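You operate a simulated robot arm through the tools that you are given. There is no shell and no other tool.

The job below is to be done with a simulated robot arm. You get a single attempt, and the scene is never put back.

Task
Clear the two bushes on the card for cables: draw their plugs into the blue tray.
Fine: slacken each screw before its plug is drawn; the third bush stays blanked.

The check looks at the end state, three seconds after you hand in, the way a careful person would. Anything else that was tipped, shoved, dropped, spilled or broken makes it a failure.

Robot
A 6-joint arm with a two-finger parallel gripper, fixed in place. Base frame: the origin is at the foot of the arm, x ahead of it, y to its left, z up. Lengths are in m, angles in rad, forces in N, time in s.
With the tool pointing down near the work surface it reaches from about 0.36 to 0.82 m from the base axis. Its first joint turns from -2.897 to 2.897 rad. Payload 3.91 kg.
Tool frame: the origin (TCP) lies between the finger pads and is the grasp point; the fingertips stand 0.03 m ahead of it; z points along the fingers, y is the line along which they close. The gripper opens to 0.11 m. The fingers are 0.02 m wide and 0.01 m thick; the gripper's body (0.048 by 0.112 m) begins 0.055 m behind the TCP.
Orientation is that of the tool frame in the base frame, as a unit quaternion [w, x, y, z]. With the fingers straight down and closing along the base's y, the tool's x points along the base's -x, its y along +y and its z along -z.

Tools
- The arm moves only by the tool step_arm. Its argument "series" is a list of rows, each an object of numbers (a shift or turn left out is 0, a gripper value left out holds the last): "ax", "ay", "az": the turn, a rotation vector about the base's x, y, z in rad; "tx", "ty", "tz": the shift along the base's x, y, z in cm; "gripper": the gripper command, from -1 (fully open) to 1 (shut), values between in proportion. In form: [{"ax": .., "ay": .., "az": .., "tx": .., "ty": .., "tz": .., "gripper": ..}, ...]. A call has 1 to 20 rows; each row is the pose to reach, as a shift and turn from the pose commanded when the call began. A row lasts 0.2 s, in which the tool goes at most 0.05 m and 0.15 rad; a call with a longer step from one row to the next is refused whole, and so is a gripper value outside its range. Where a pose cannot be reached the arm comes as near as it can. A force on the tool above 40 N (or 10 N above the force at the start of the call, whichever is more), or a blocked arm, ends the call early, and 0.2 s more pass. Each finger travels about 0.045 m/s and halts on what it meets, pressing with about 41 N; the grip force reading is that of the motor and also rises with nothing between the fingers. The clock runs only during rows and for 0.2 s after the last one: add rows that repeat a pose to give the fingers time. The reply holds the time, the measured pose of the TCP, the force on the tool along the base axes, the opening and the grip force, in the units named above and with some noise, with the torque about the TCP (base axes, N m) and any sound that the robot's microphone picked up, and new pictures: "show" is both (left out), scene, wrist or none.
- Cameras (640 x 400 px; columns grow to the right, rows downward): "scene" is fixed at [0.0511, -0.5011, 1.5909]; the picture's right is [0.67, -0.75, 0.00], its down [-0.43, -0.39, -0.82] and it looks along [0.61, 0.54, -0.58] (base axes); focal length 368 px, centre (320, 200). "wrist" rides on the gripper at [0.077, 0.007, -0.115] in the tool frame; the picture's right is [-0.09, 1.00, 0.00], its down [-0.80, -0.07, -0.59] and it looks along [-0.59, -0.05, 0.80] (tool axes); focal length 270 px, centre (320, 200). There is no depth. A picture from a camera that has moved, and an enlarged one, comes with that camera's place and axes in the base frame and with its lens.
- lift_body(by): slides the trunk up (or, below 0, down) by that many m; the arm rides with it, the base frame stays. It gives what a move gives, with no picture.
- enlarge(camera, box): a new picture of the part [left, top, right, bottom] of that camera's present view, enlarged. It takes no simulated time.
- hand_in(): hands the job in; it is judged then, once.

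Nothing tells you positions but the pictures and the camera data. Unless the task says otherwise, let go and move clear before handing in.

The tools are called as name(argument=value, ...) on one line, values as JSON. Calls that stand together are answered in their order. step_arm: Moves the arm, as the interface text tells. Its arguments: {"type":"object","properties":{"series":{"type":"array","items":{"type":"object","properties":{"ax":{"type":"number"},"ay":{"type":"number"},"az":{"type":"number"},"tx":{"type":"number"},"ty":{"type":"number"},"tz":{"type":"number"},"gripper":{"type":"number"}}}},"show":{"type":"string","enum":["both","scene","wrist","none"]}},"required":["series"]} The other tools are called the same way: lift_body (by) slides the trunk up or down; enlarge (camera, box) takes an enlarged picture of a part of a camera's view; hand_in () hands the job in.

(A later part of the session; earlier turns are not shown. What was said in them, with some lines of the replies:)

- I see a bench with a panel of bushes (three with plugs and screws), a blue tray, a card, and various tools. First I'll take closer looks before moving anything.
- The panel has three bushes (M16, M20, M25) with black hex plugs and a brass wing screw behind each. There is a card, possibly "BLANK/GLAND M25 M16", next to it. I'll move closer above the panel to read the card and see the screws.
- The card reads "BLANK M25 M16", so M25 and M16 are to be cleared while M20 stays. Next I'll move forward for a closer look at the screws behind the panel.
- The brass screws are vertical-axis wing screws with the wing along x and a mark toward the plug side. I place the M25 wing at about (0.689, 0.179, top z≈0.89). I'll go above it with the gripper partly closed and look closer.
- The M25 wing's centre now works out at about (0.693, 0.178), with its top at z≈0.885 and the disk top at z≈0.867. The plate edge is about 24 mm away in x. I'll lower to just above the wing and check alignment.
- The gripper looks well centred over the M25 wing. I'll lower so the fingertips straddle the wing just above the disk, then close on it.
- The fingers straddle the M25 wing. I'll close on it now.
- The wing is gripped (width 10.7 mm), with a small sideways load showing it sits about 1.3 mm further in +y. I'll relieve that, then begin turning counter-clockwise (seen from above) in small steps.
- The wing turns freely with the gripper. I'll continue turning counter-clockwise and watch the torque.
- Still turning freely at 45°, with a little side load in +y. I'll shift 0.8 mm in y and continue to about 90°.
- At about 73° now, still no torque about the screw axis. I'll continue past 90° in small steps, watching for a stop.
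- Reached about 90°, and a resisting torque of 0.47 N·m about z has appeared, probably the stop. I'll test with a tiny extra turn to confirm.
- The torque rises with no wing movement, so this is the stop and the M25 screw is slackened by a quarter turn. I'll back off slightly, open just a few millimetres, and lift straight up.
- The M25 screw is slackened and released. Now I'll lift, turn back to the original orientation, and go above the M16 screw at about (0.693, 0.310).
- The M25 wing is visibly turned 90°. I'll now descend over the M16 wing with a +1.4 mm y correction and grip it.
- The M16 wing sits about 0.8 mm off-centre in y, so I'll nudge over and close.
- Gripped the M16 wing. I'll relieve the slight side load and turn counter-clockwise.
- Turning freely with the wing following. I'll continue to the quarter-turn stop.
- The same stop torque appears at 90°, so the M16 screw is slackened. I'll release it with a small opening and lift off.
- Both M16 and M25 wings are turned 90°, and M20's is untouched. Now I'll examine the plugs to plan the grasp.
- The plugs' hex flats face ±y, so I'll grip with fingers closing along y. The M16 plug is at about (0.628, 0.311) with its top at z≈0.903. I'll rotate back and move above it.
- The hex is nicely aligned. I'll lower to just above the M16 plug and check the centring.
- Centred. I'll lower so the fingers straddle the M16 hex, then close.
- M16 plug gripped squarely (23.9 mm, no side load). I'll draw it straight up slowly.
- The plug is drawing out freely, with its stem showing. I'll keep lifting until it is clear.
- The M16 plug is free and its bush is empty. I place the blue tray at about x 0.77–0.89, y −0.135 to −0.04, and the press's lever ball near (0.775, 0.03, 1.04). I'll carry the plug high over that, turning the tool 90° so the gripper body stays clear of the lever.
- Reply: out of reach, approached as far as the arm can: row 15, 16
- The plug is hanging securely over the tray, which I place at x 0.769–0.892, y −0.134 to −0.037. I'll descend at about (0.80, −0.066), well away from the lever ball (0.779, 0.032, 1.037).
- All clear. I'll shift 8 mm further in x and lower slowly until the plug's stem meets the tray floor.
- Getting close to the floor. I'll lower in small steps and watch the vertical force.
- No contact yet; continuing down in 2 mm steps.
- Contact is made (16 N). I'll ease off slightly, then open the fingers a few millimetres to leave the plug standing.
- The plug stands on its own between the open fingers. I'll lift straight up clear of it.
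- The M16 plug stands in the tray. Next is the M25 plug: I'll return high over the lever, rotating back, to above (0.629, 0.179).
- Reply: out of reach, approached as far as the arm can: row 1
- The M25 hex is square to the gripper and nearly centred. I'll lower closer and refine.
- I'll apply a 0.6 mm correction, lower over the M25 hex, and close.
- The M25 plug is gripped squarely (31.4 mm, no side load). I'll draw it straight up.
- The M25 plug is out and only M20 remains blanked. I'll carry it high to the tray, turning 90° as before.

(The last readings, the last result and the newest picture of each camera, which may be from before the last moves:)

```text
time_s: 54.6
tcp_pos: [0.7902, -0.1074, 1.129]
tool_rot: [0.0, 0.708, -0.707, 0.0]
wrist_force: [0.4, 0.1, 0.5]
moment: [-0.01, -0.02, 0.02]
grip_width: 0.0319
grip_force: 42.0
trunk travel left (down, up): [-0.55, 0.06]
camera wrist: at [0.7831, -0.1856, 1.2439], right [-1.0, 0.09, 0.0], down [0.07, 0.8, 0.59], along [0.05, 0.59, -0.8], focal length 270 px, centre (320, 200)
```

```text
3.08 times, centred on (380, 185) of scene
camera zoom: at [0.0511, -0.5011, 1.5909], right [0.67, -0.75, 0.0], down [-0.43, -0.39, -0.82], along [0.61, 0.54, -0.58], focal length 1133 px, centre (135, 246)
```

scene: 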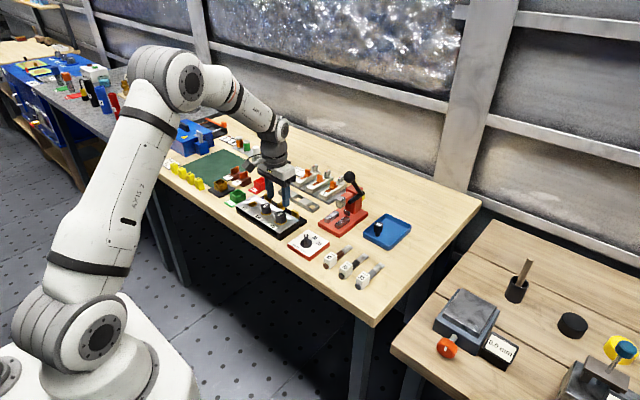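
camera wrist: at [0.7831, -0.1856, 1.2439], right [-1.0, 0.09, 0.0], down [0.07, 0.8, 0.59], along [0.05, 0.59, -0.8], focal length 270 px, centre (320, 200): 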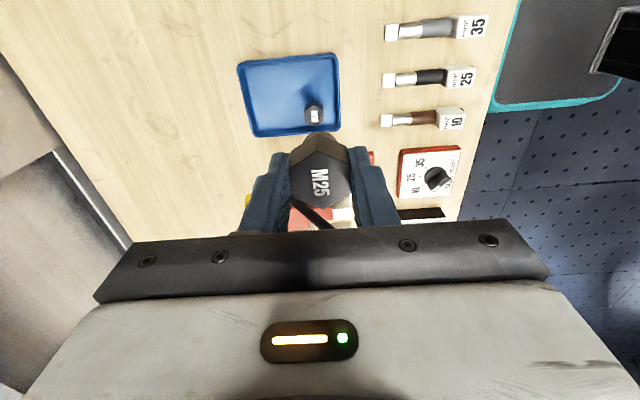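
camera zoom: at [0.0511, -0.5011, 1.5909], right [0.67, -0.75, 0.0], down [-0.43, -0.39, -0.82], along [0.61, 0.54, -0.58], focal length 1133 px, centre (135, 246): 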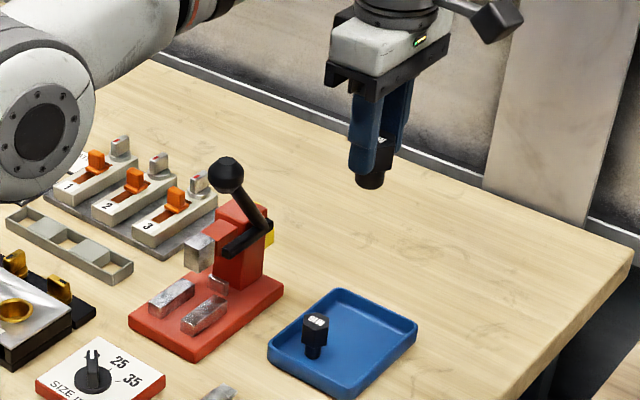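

The M16 plug is standing at about (0.801, −0.066) and there is room beside it toward −y. I'll descend with M25 toward (0.806, −0.104).

step_arm(series=[{"ty": 0.4, "tz": -4}, {"ty": 0.4, "tx": 0.5, "tz": -8}, {"ty": 0.4, "tx": 1.0, "tz": -12}, {"ty": 0.4, "tx": 1.6, "tz": -16}, {"ty": 0.4, "tx": 1.6, "tz": -18}, {"ty": 0.4, "tx": 1.6, "tz": -18}], show="wrist")

enlarge(camera="wrist", box=[160, 30, 480, 230])

enlarge(camera="scene", box=[340, 170, 440, 260])

```text
time_s: 56.0
tcp_pos: [0.8039, -0.1034, 0.9491]
tool_rot: [0.0, -0.707, 0.707, 0.0]
wrist_force: [-0.7, -0.1, 0.0]
moment: [0.01, -0.01, -0.01]
grip_width: 0.0317
grip_force: 40.9
trunk travel left (down, up): [-0.55, 0.06]
camera wrist: at [0.7984, -0.1817, 1.0641], right [-1.0, 0.09, 0.0], down [0.07, 0.8, 0.59], along [0.05, 0.59, -0.8], focal length 270 px, centre (320, 200)
```

wrist: 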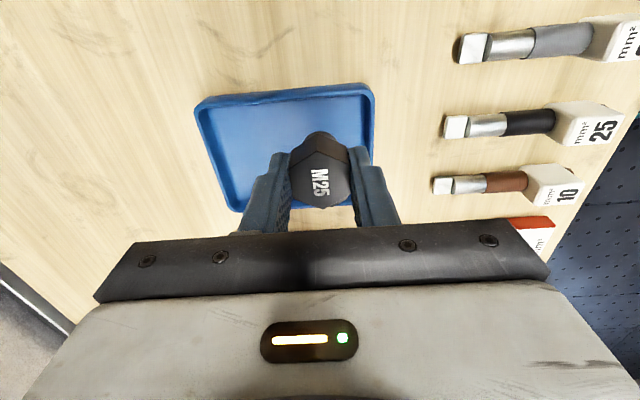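

```text
2.00 times, centred on (320, 130) of wrist
camera zoom: at [0.7984, -0.1817, 1.0641], right [-1.0, 0.09, 0.0], down [0.07, 0.8, 0.59], along [0.05, 0.59, -0.8], focal length 541 px, centre (320, 340)
```

zoom: 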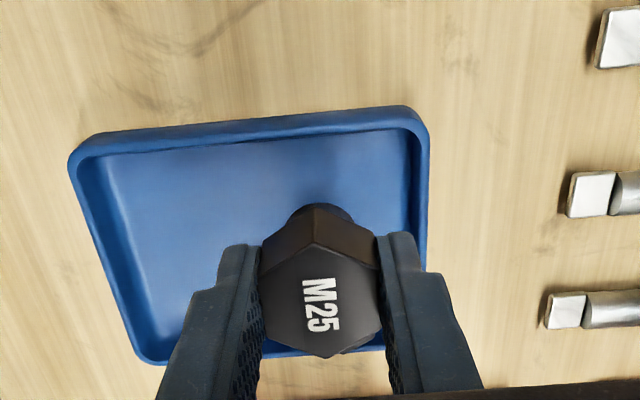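

```text
4.44 times, centred on (390, 215) of scene
camera zoom: at [0.0511, -0.5011, 1.5909], right [0.67, -0.75, 0.0], down [-0.43, -0.39, -0.82], along [0.61, 0.54, -0.58], focal length 1637 px, centre (9, 133)
```

zoom: 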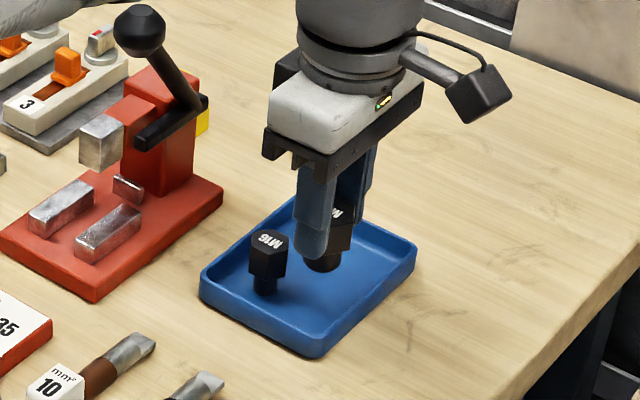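

Clearances look fine: about 6 mm to M16 and a few mm to the wall. I'll lower gradually and watch for contact.

step_arm(series=[{"tz": -1}, {"tz": -2}, {"tz": -2.6}, {"tz": -2.6}], show="none")

enlarge(camera="wrist", box=[160, 60, 480, 260])

enlarge(camera="scene", box=[350, 190, 430, 260])

```text
time_s: 57.0
tcp_pos: [0.8065, -0.102, 0.9239]
tool_rot: [0.0, -0.707, 0.707, 0.0]
wrist_force: [0.5, -0.8, -0.3]
moment: [0.0, -0.02, 0.0]
grip_width: 0.0315
grip_force: 40.8
trunk travel left (down, up): [-0.55, 0.06]
```

```text
2.00 times, centred on (320, 160) of wrist
camera zoom: at [0.7991, -0.1816, 1.0376], right [-1.0, 0.09, 0.0], down [0.07, 0.8, 0.59], along [0.05, 0.59, -0.8], focal length 541 px, centre (320, 280)
```

zoom: 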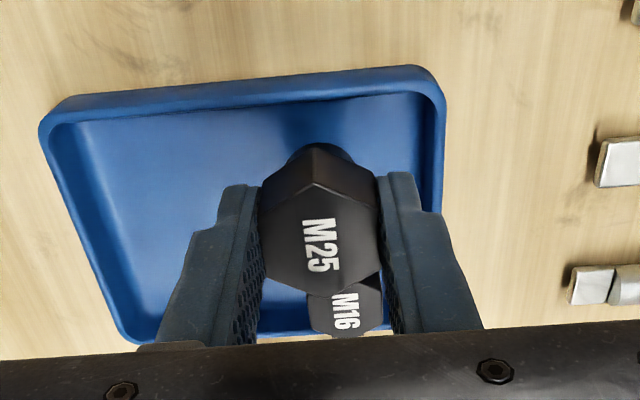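

```text
5.71 times, centred on (390, 225) of scene
camera zoom: at [0.0511, -0.5011, 1.5909], right [0.67, -0.75, 0.0], down [-0.43, -0.39, -0.82], along [0.61, 0.54, -0.58], focal length 2105 px, centre (-80, 57)
```

zoom: 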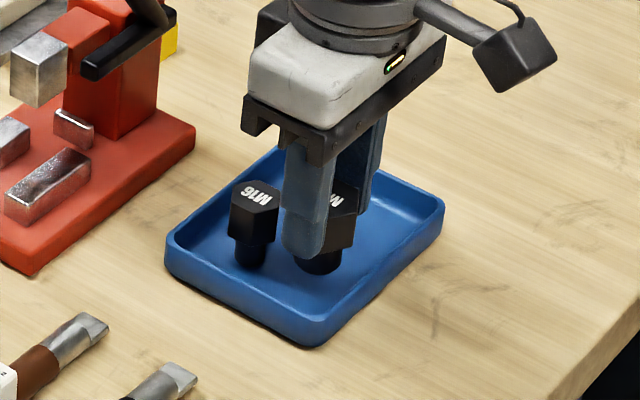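

Plenty of gap on the wall side. I'll shift 1.5 mm toward −y and keep lowering.

step_arm(series=[{"ty": -0.15, "tz": -0.4}, {"ty": -0.15, "tz": -0.8}, {"ty": -0.15, "tz": -1.2}, {"ty": -0.15, "tz": -1.2}], show="none")

enlarge(camera="scene", box=[350, 190, 430, 260])

```text
time_s: 58.0
tcp_pos: [0.8064, -0.1047, 0.9119]
tool_rot: [0.0, 0.708, -0.707, 0.0]
wrist_force: [-0.2, -0.3, -0.8]
moment: [-0.03, -0.01, 0.01]
grip_width: 0.0312
grip_force: 40.4
trunk travel left (down, up): [-0.55, 0.06]
```

```text
5.71 times, centred on (390, 225) of scene
camera zoom: at [0.0511, -0.5011, 1.5909], right [0.67, -0.75, 0.0], down [-0.43, -0.39, -0.82], along [0.61, 0.54, -0.58], focal length 2105 px, centre (-80, 57)
```

zoom: 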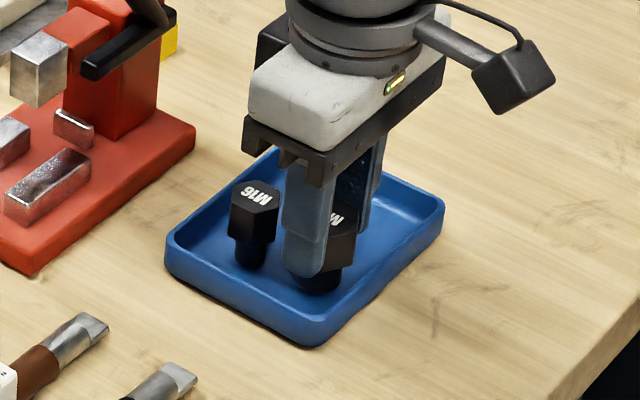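

step_arm(series=[{"tz": -0.2}, {"tz": -0.4}, {"tz": -0.4}], show="none")

```text
time_s: 58.8
tcp_pos: [0.8054, -0.1045, 0.9063]
tool_rot: [0.0, -0.707, 0.707, 0.0]
wrist_force: [1.3, -0.2, 0.1]
moment: [0.04, -0.01, -0.01]
grip_width: 0.0311
grip_force: 41.0
trunk travel left (down, up): [-0.55, 0.06]
```

No contact yet with M25 at z≈0.908. I'll go on in 1–2 mm steps.

step_arm(series=[{"tz": -0.15}, {"tz": -0.3}, {"tz": -0.3}], show="none")

```text
time_s: 59.6
tcp_pos: [0.8047, -0.1049, 0.9058]
tool_rot: [0.001, -0.707, 0.707, -0.001]
wrist_force: [-0.1, -0.4, 10.1]
moment: [-0.07, 0.04, -0.02]
grip_width: 0.0314
grip_force: 41.3
trunk travel left (down, up): [-0.55, 0.06]
```

M25 has touched the tray floor (10 N). I'll ease off and open a few millimetres.

step_arm(series=[{"tz": 0.1}, {"tz": 0.12}, {"tz": 0.12, "gripper": 0.35}, {"tz": 0.12, "gripper": 0.28}, {"tz": 0.12, "gripper": 0.28}, {"tz": 0.12, "gripper": 0.28}], show="none")

enlarge(camera="scene", box=[350, 190, 430, 260])

enlarge(camera="wrist", box=[160, 60, 480, 260])

```text
time_s: 61.0
tcp_pos: [0.8048, -0.1046, 0.9054]
tool_rot: [0.0, 0.707, -0.707, -0.001]
wrist_force: [0.6, -0.1, 0.6]
moment: [0.01, 0.0, -0.01]
grip_width: 0.0395
grip_force: 0.0
trunk travel left (down, up): [-0.55, 0.06]
```

```text
5.71 times, centred on (390, 225) of scene
camera zoom: at [0.0511, -0.5011, 1.5909], right [0.67, -0.75, 0.0], down [-0.43, -0.39, -0.82], along [0.61, 0.54, -0.58], focal length 2105 px, centre (-80, 57)
```

zoom: 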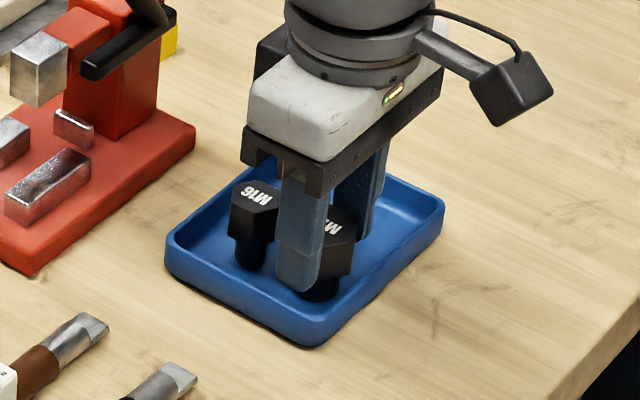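

```text
2.00 times, centred on (320, 160) of wrist
camera zoom: at [0.7988, -0.1833, 1.0198], right [-1.0, 0.09, 0.0], down [0.07, 0.8, 0.59], along [0.05, 0.59, -0.8], focal length 541 px, centre (320, 280)
```

zoom: 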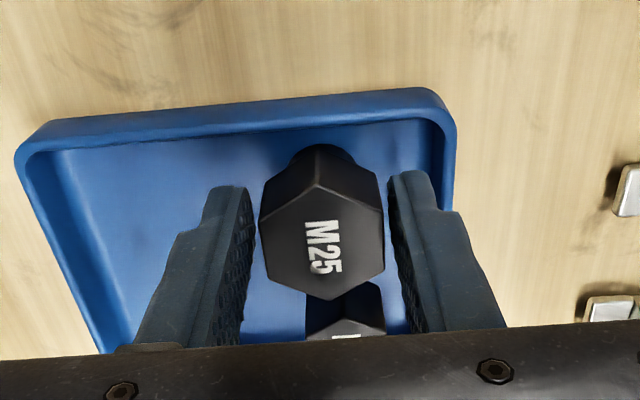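

M25 stands free between the fingers. I'll lift straight up slowly, then retract clear.

step_arm(series=[{"tz": 0.5}, {"tz": 1.2}, {"tz": 2.2}, {"tz": 4}, {"tz": 7}, {"tz": 11}, {"tz": 15}, {"tz": 19}, {"tz": 21}, {"tz": 21}], show="both")

enlarge(camera="scene", box=[350, 190, 430, 260])

enlarge(camera="wrist", box=[200, 20, 400, 170])

```text
time_s: 63.2
tcp_pos: [0.8012, -0.1042, 1.1155]
tool_rot: [0.0, 0.707, -0.707, 0.0]
wrist_force: [-0.2, 0.2, 0.6]
moment: [0.0, 0.01, 0.02]
grip_width: 0.0396
grip_force: 0.1
out of reach, approached as far as the arm can: row 9, 10
trunk travel left (down, up): [-0.55, 0.06]
camera wrist: at [0.7949, -0.1828, 1.2288], right [-1.0, 0.09, 0.0], down [0.07, 0.8, 0.59], along [0.05, 0.59, -0.8], focal length 270 px, centre (320, 200)
```

scene: 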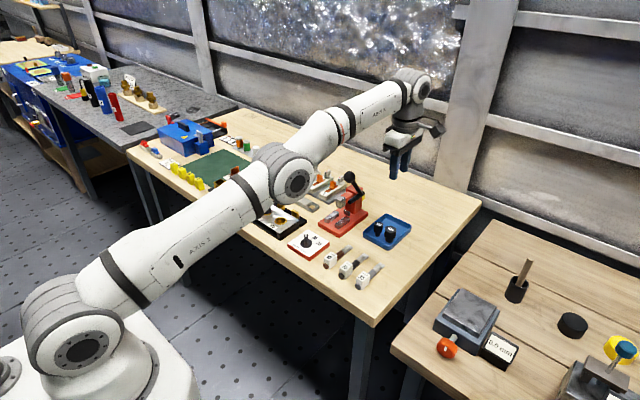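
wrist: 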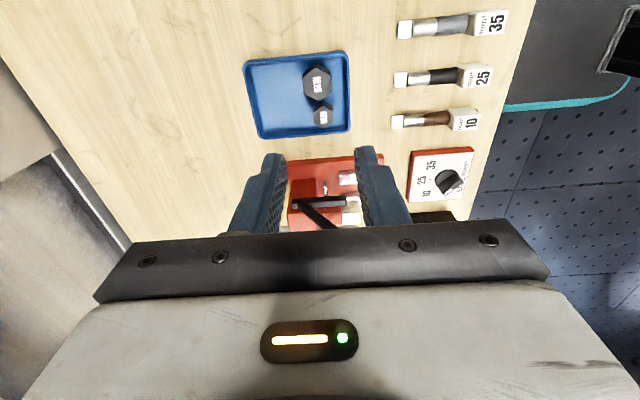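

```text
5.71 times, centred on (390, 225) of scene
camera zoom: at [0.0511, -0.5011, 1.5909], right [0.67, -0.75, 0.0], down [-0.43, -0.39, -0.82], along [0.61, 0.54, -0.58], focal length 2105 px, centre (-80, 57)
```

zoom: 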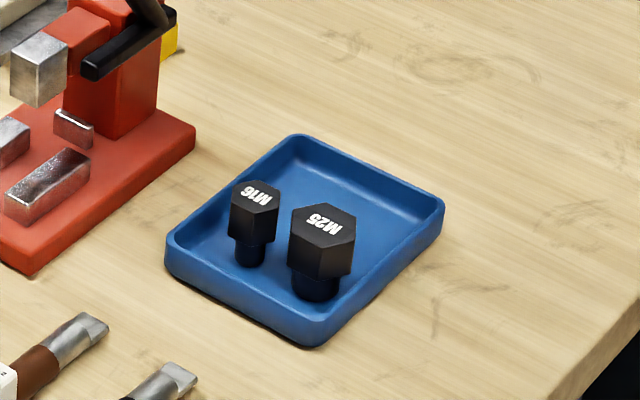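

```text
2.67 times, centred on (300, 95) of wrist
camera zoom: at [0.7949, -0.1828, 1.2288], right [-1.0, 0.09, 0.0], down [0.07, 0.8, 0.59], along [0.05, 0.59, -0.8], focal length 721 px, centre (373, 480)
```

zoom: 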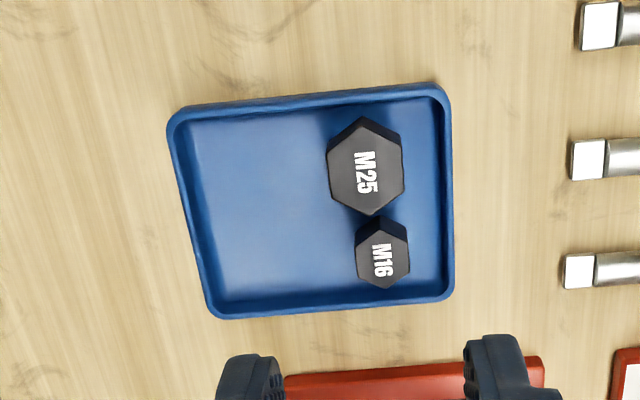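

Both plugs are standing in the tray. I'll retract the arm toward the robot and take a final look at the panel and screws.

step_arm(series=[{"tx": -3}, {"tx": -6, "tz": 1}, {"tx": -9, "tz": 3}, {"tx": -12, "tz": 5}, {"tx": -15, "tz": 6}, {"tx": -18, "ty": 3, "tz": 6, "az": -0.13}, {"tx": -20, "ty": 6, "tz": 6, "az": -0.26}, {"tx": -22, "ty": 9, "tz": 6, "az": -0.39}, {"tx": -23, "ty": 12, "tz": 6, "az": -0.52}, {"tx": -23, "ty": 15, "tz": 6, "az": -0.65}, {"tx": -23, "ty": 18, "tz": 6, "az": -0.78}, {"tx": -23, "ty": 21, "tz": 6, "az": -0.91}, {"tx": -23, "ty": 24, "tz": 6, "az": -1.04}, {"tx": -23, "ty": 27, "tz": 6, "az": -1.17}, {"tx": -23, "ty": 30, "tz": 6, "az": -1.3}, {"tx": -23, "ty": 33, "tz": 6, "az": -1.43}, {"tx": -23, "ty": 34, "tz": 6, "az": -1.57}, {"tx": -23, "ty": 34, "tz": 6, "az": -1.57}], show="both")

enlarge(camera="wrist", box=[200, 60, 440, 210])

enlarge(camera="scene", box=[220, 160, 420, 285])

```text
time_s: 67.0
tcp_pos: [0.5724, 0.2371, 1.1753]
tool_rot: [0.0, 0.001, 1.0, 0.0]
wrist_force: [-0.4, 0.5, 0.4]
moment: [-0.03, 0.02, 0.0]
grip_width: 0.0395
grip_force: 0.0
trunk travel left (down, up): [-0.55, 0.06]
camera wrist: at [0.4959, 0.2421, 1.2892], right [0.09, 1.0, 0.0], down [0.8, -0.07, 0.59], along [0.59, -0.05, -0.8], focal length 270 px, centre (320, 200)
```

scene: 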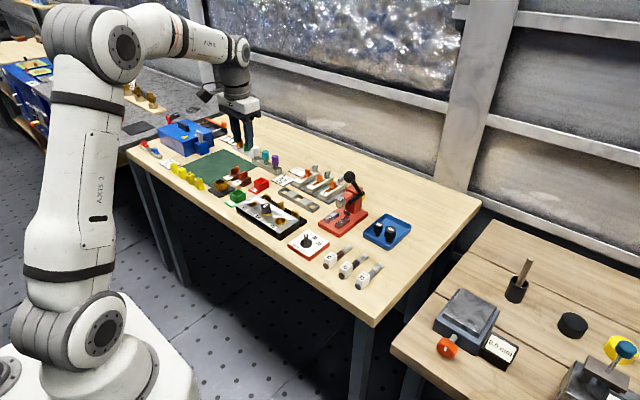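
wrist: 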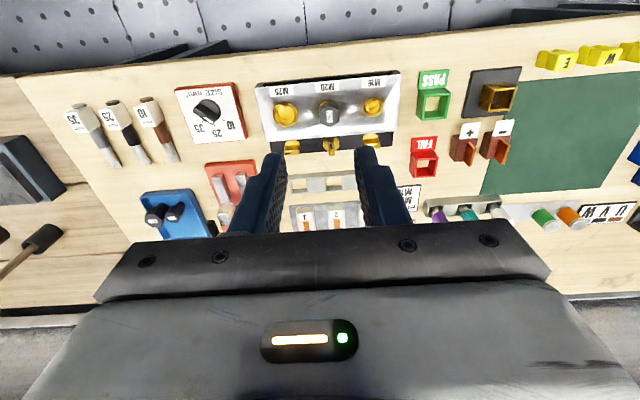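

```text
2.67 times, centred on (320, 135) of wrist
camera zoom: at [0.4959, 0.2421, 1.2892], right [0.09, 1.0, 0.0], down [0.8, -0.07, 0.59], along [0.59, -0.05, -0.8], focal length 721 px, centre (320, 373)
```

zoom: 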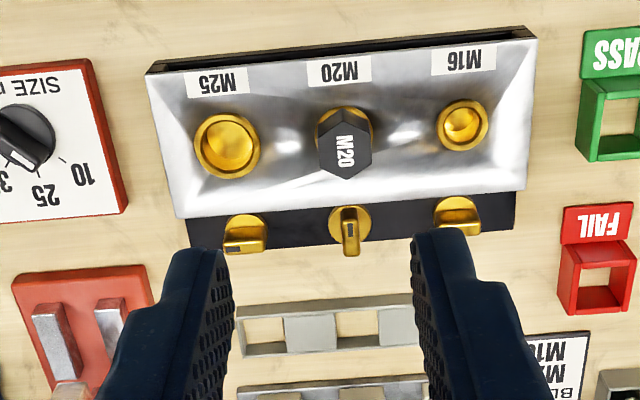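

```text
3.20 times, centred on (320, 222) of scene
camera zoom: at [0.0511, -0.5011, 1.5909], right [0.67, -0.75, 0.0], down [-0.43, -0.39, -0.82], along [0.61, 0.54, -0.58], focal length 1179 px, centre (320, 128)
```

zoom: 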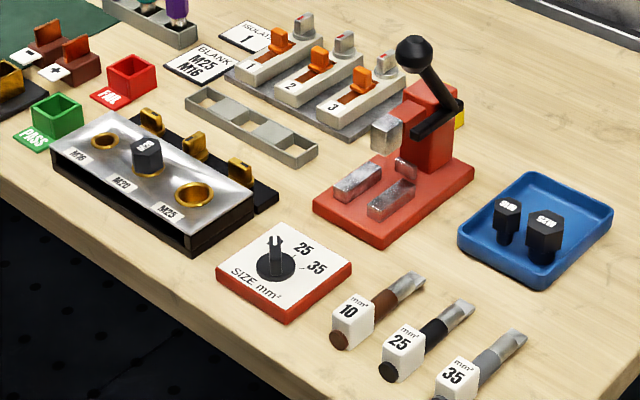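

M16 and M25 are both slackened and empty. Their plugs stand in the blue tray, M20 is still blanked with its screw untouched, and nothing else has moved. The arm is clear, so I'm handing in.

hand_in()

```text
The job is handed in.
```

The job is handed in: the M25 and M16 bushes named on the card are clear, and both plugs are standing in the blue tray. I saw no result from the check itself.

- **Screws:** I turned the M25 and M16 screws a quarter turn counter-clockwise, to their stops, before drawing either plug.
- **Third bush:** M20 still has its plug, and I did not touch its screw.
- **Everything else:** nothing else on the bench had moved in the final pictures. The gripper is empty and well clear of the work.
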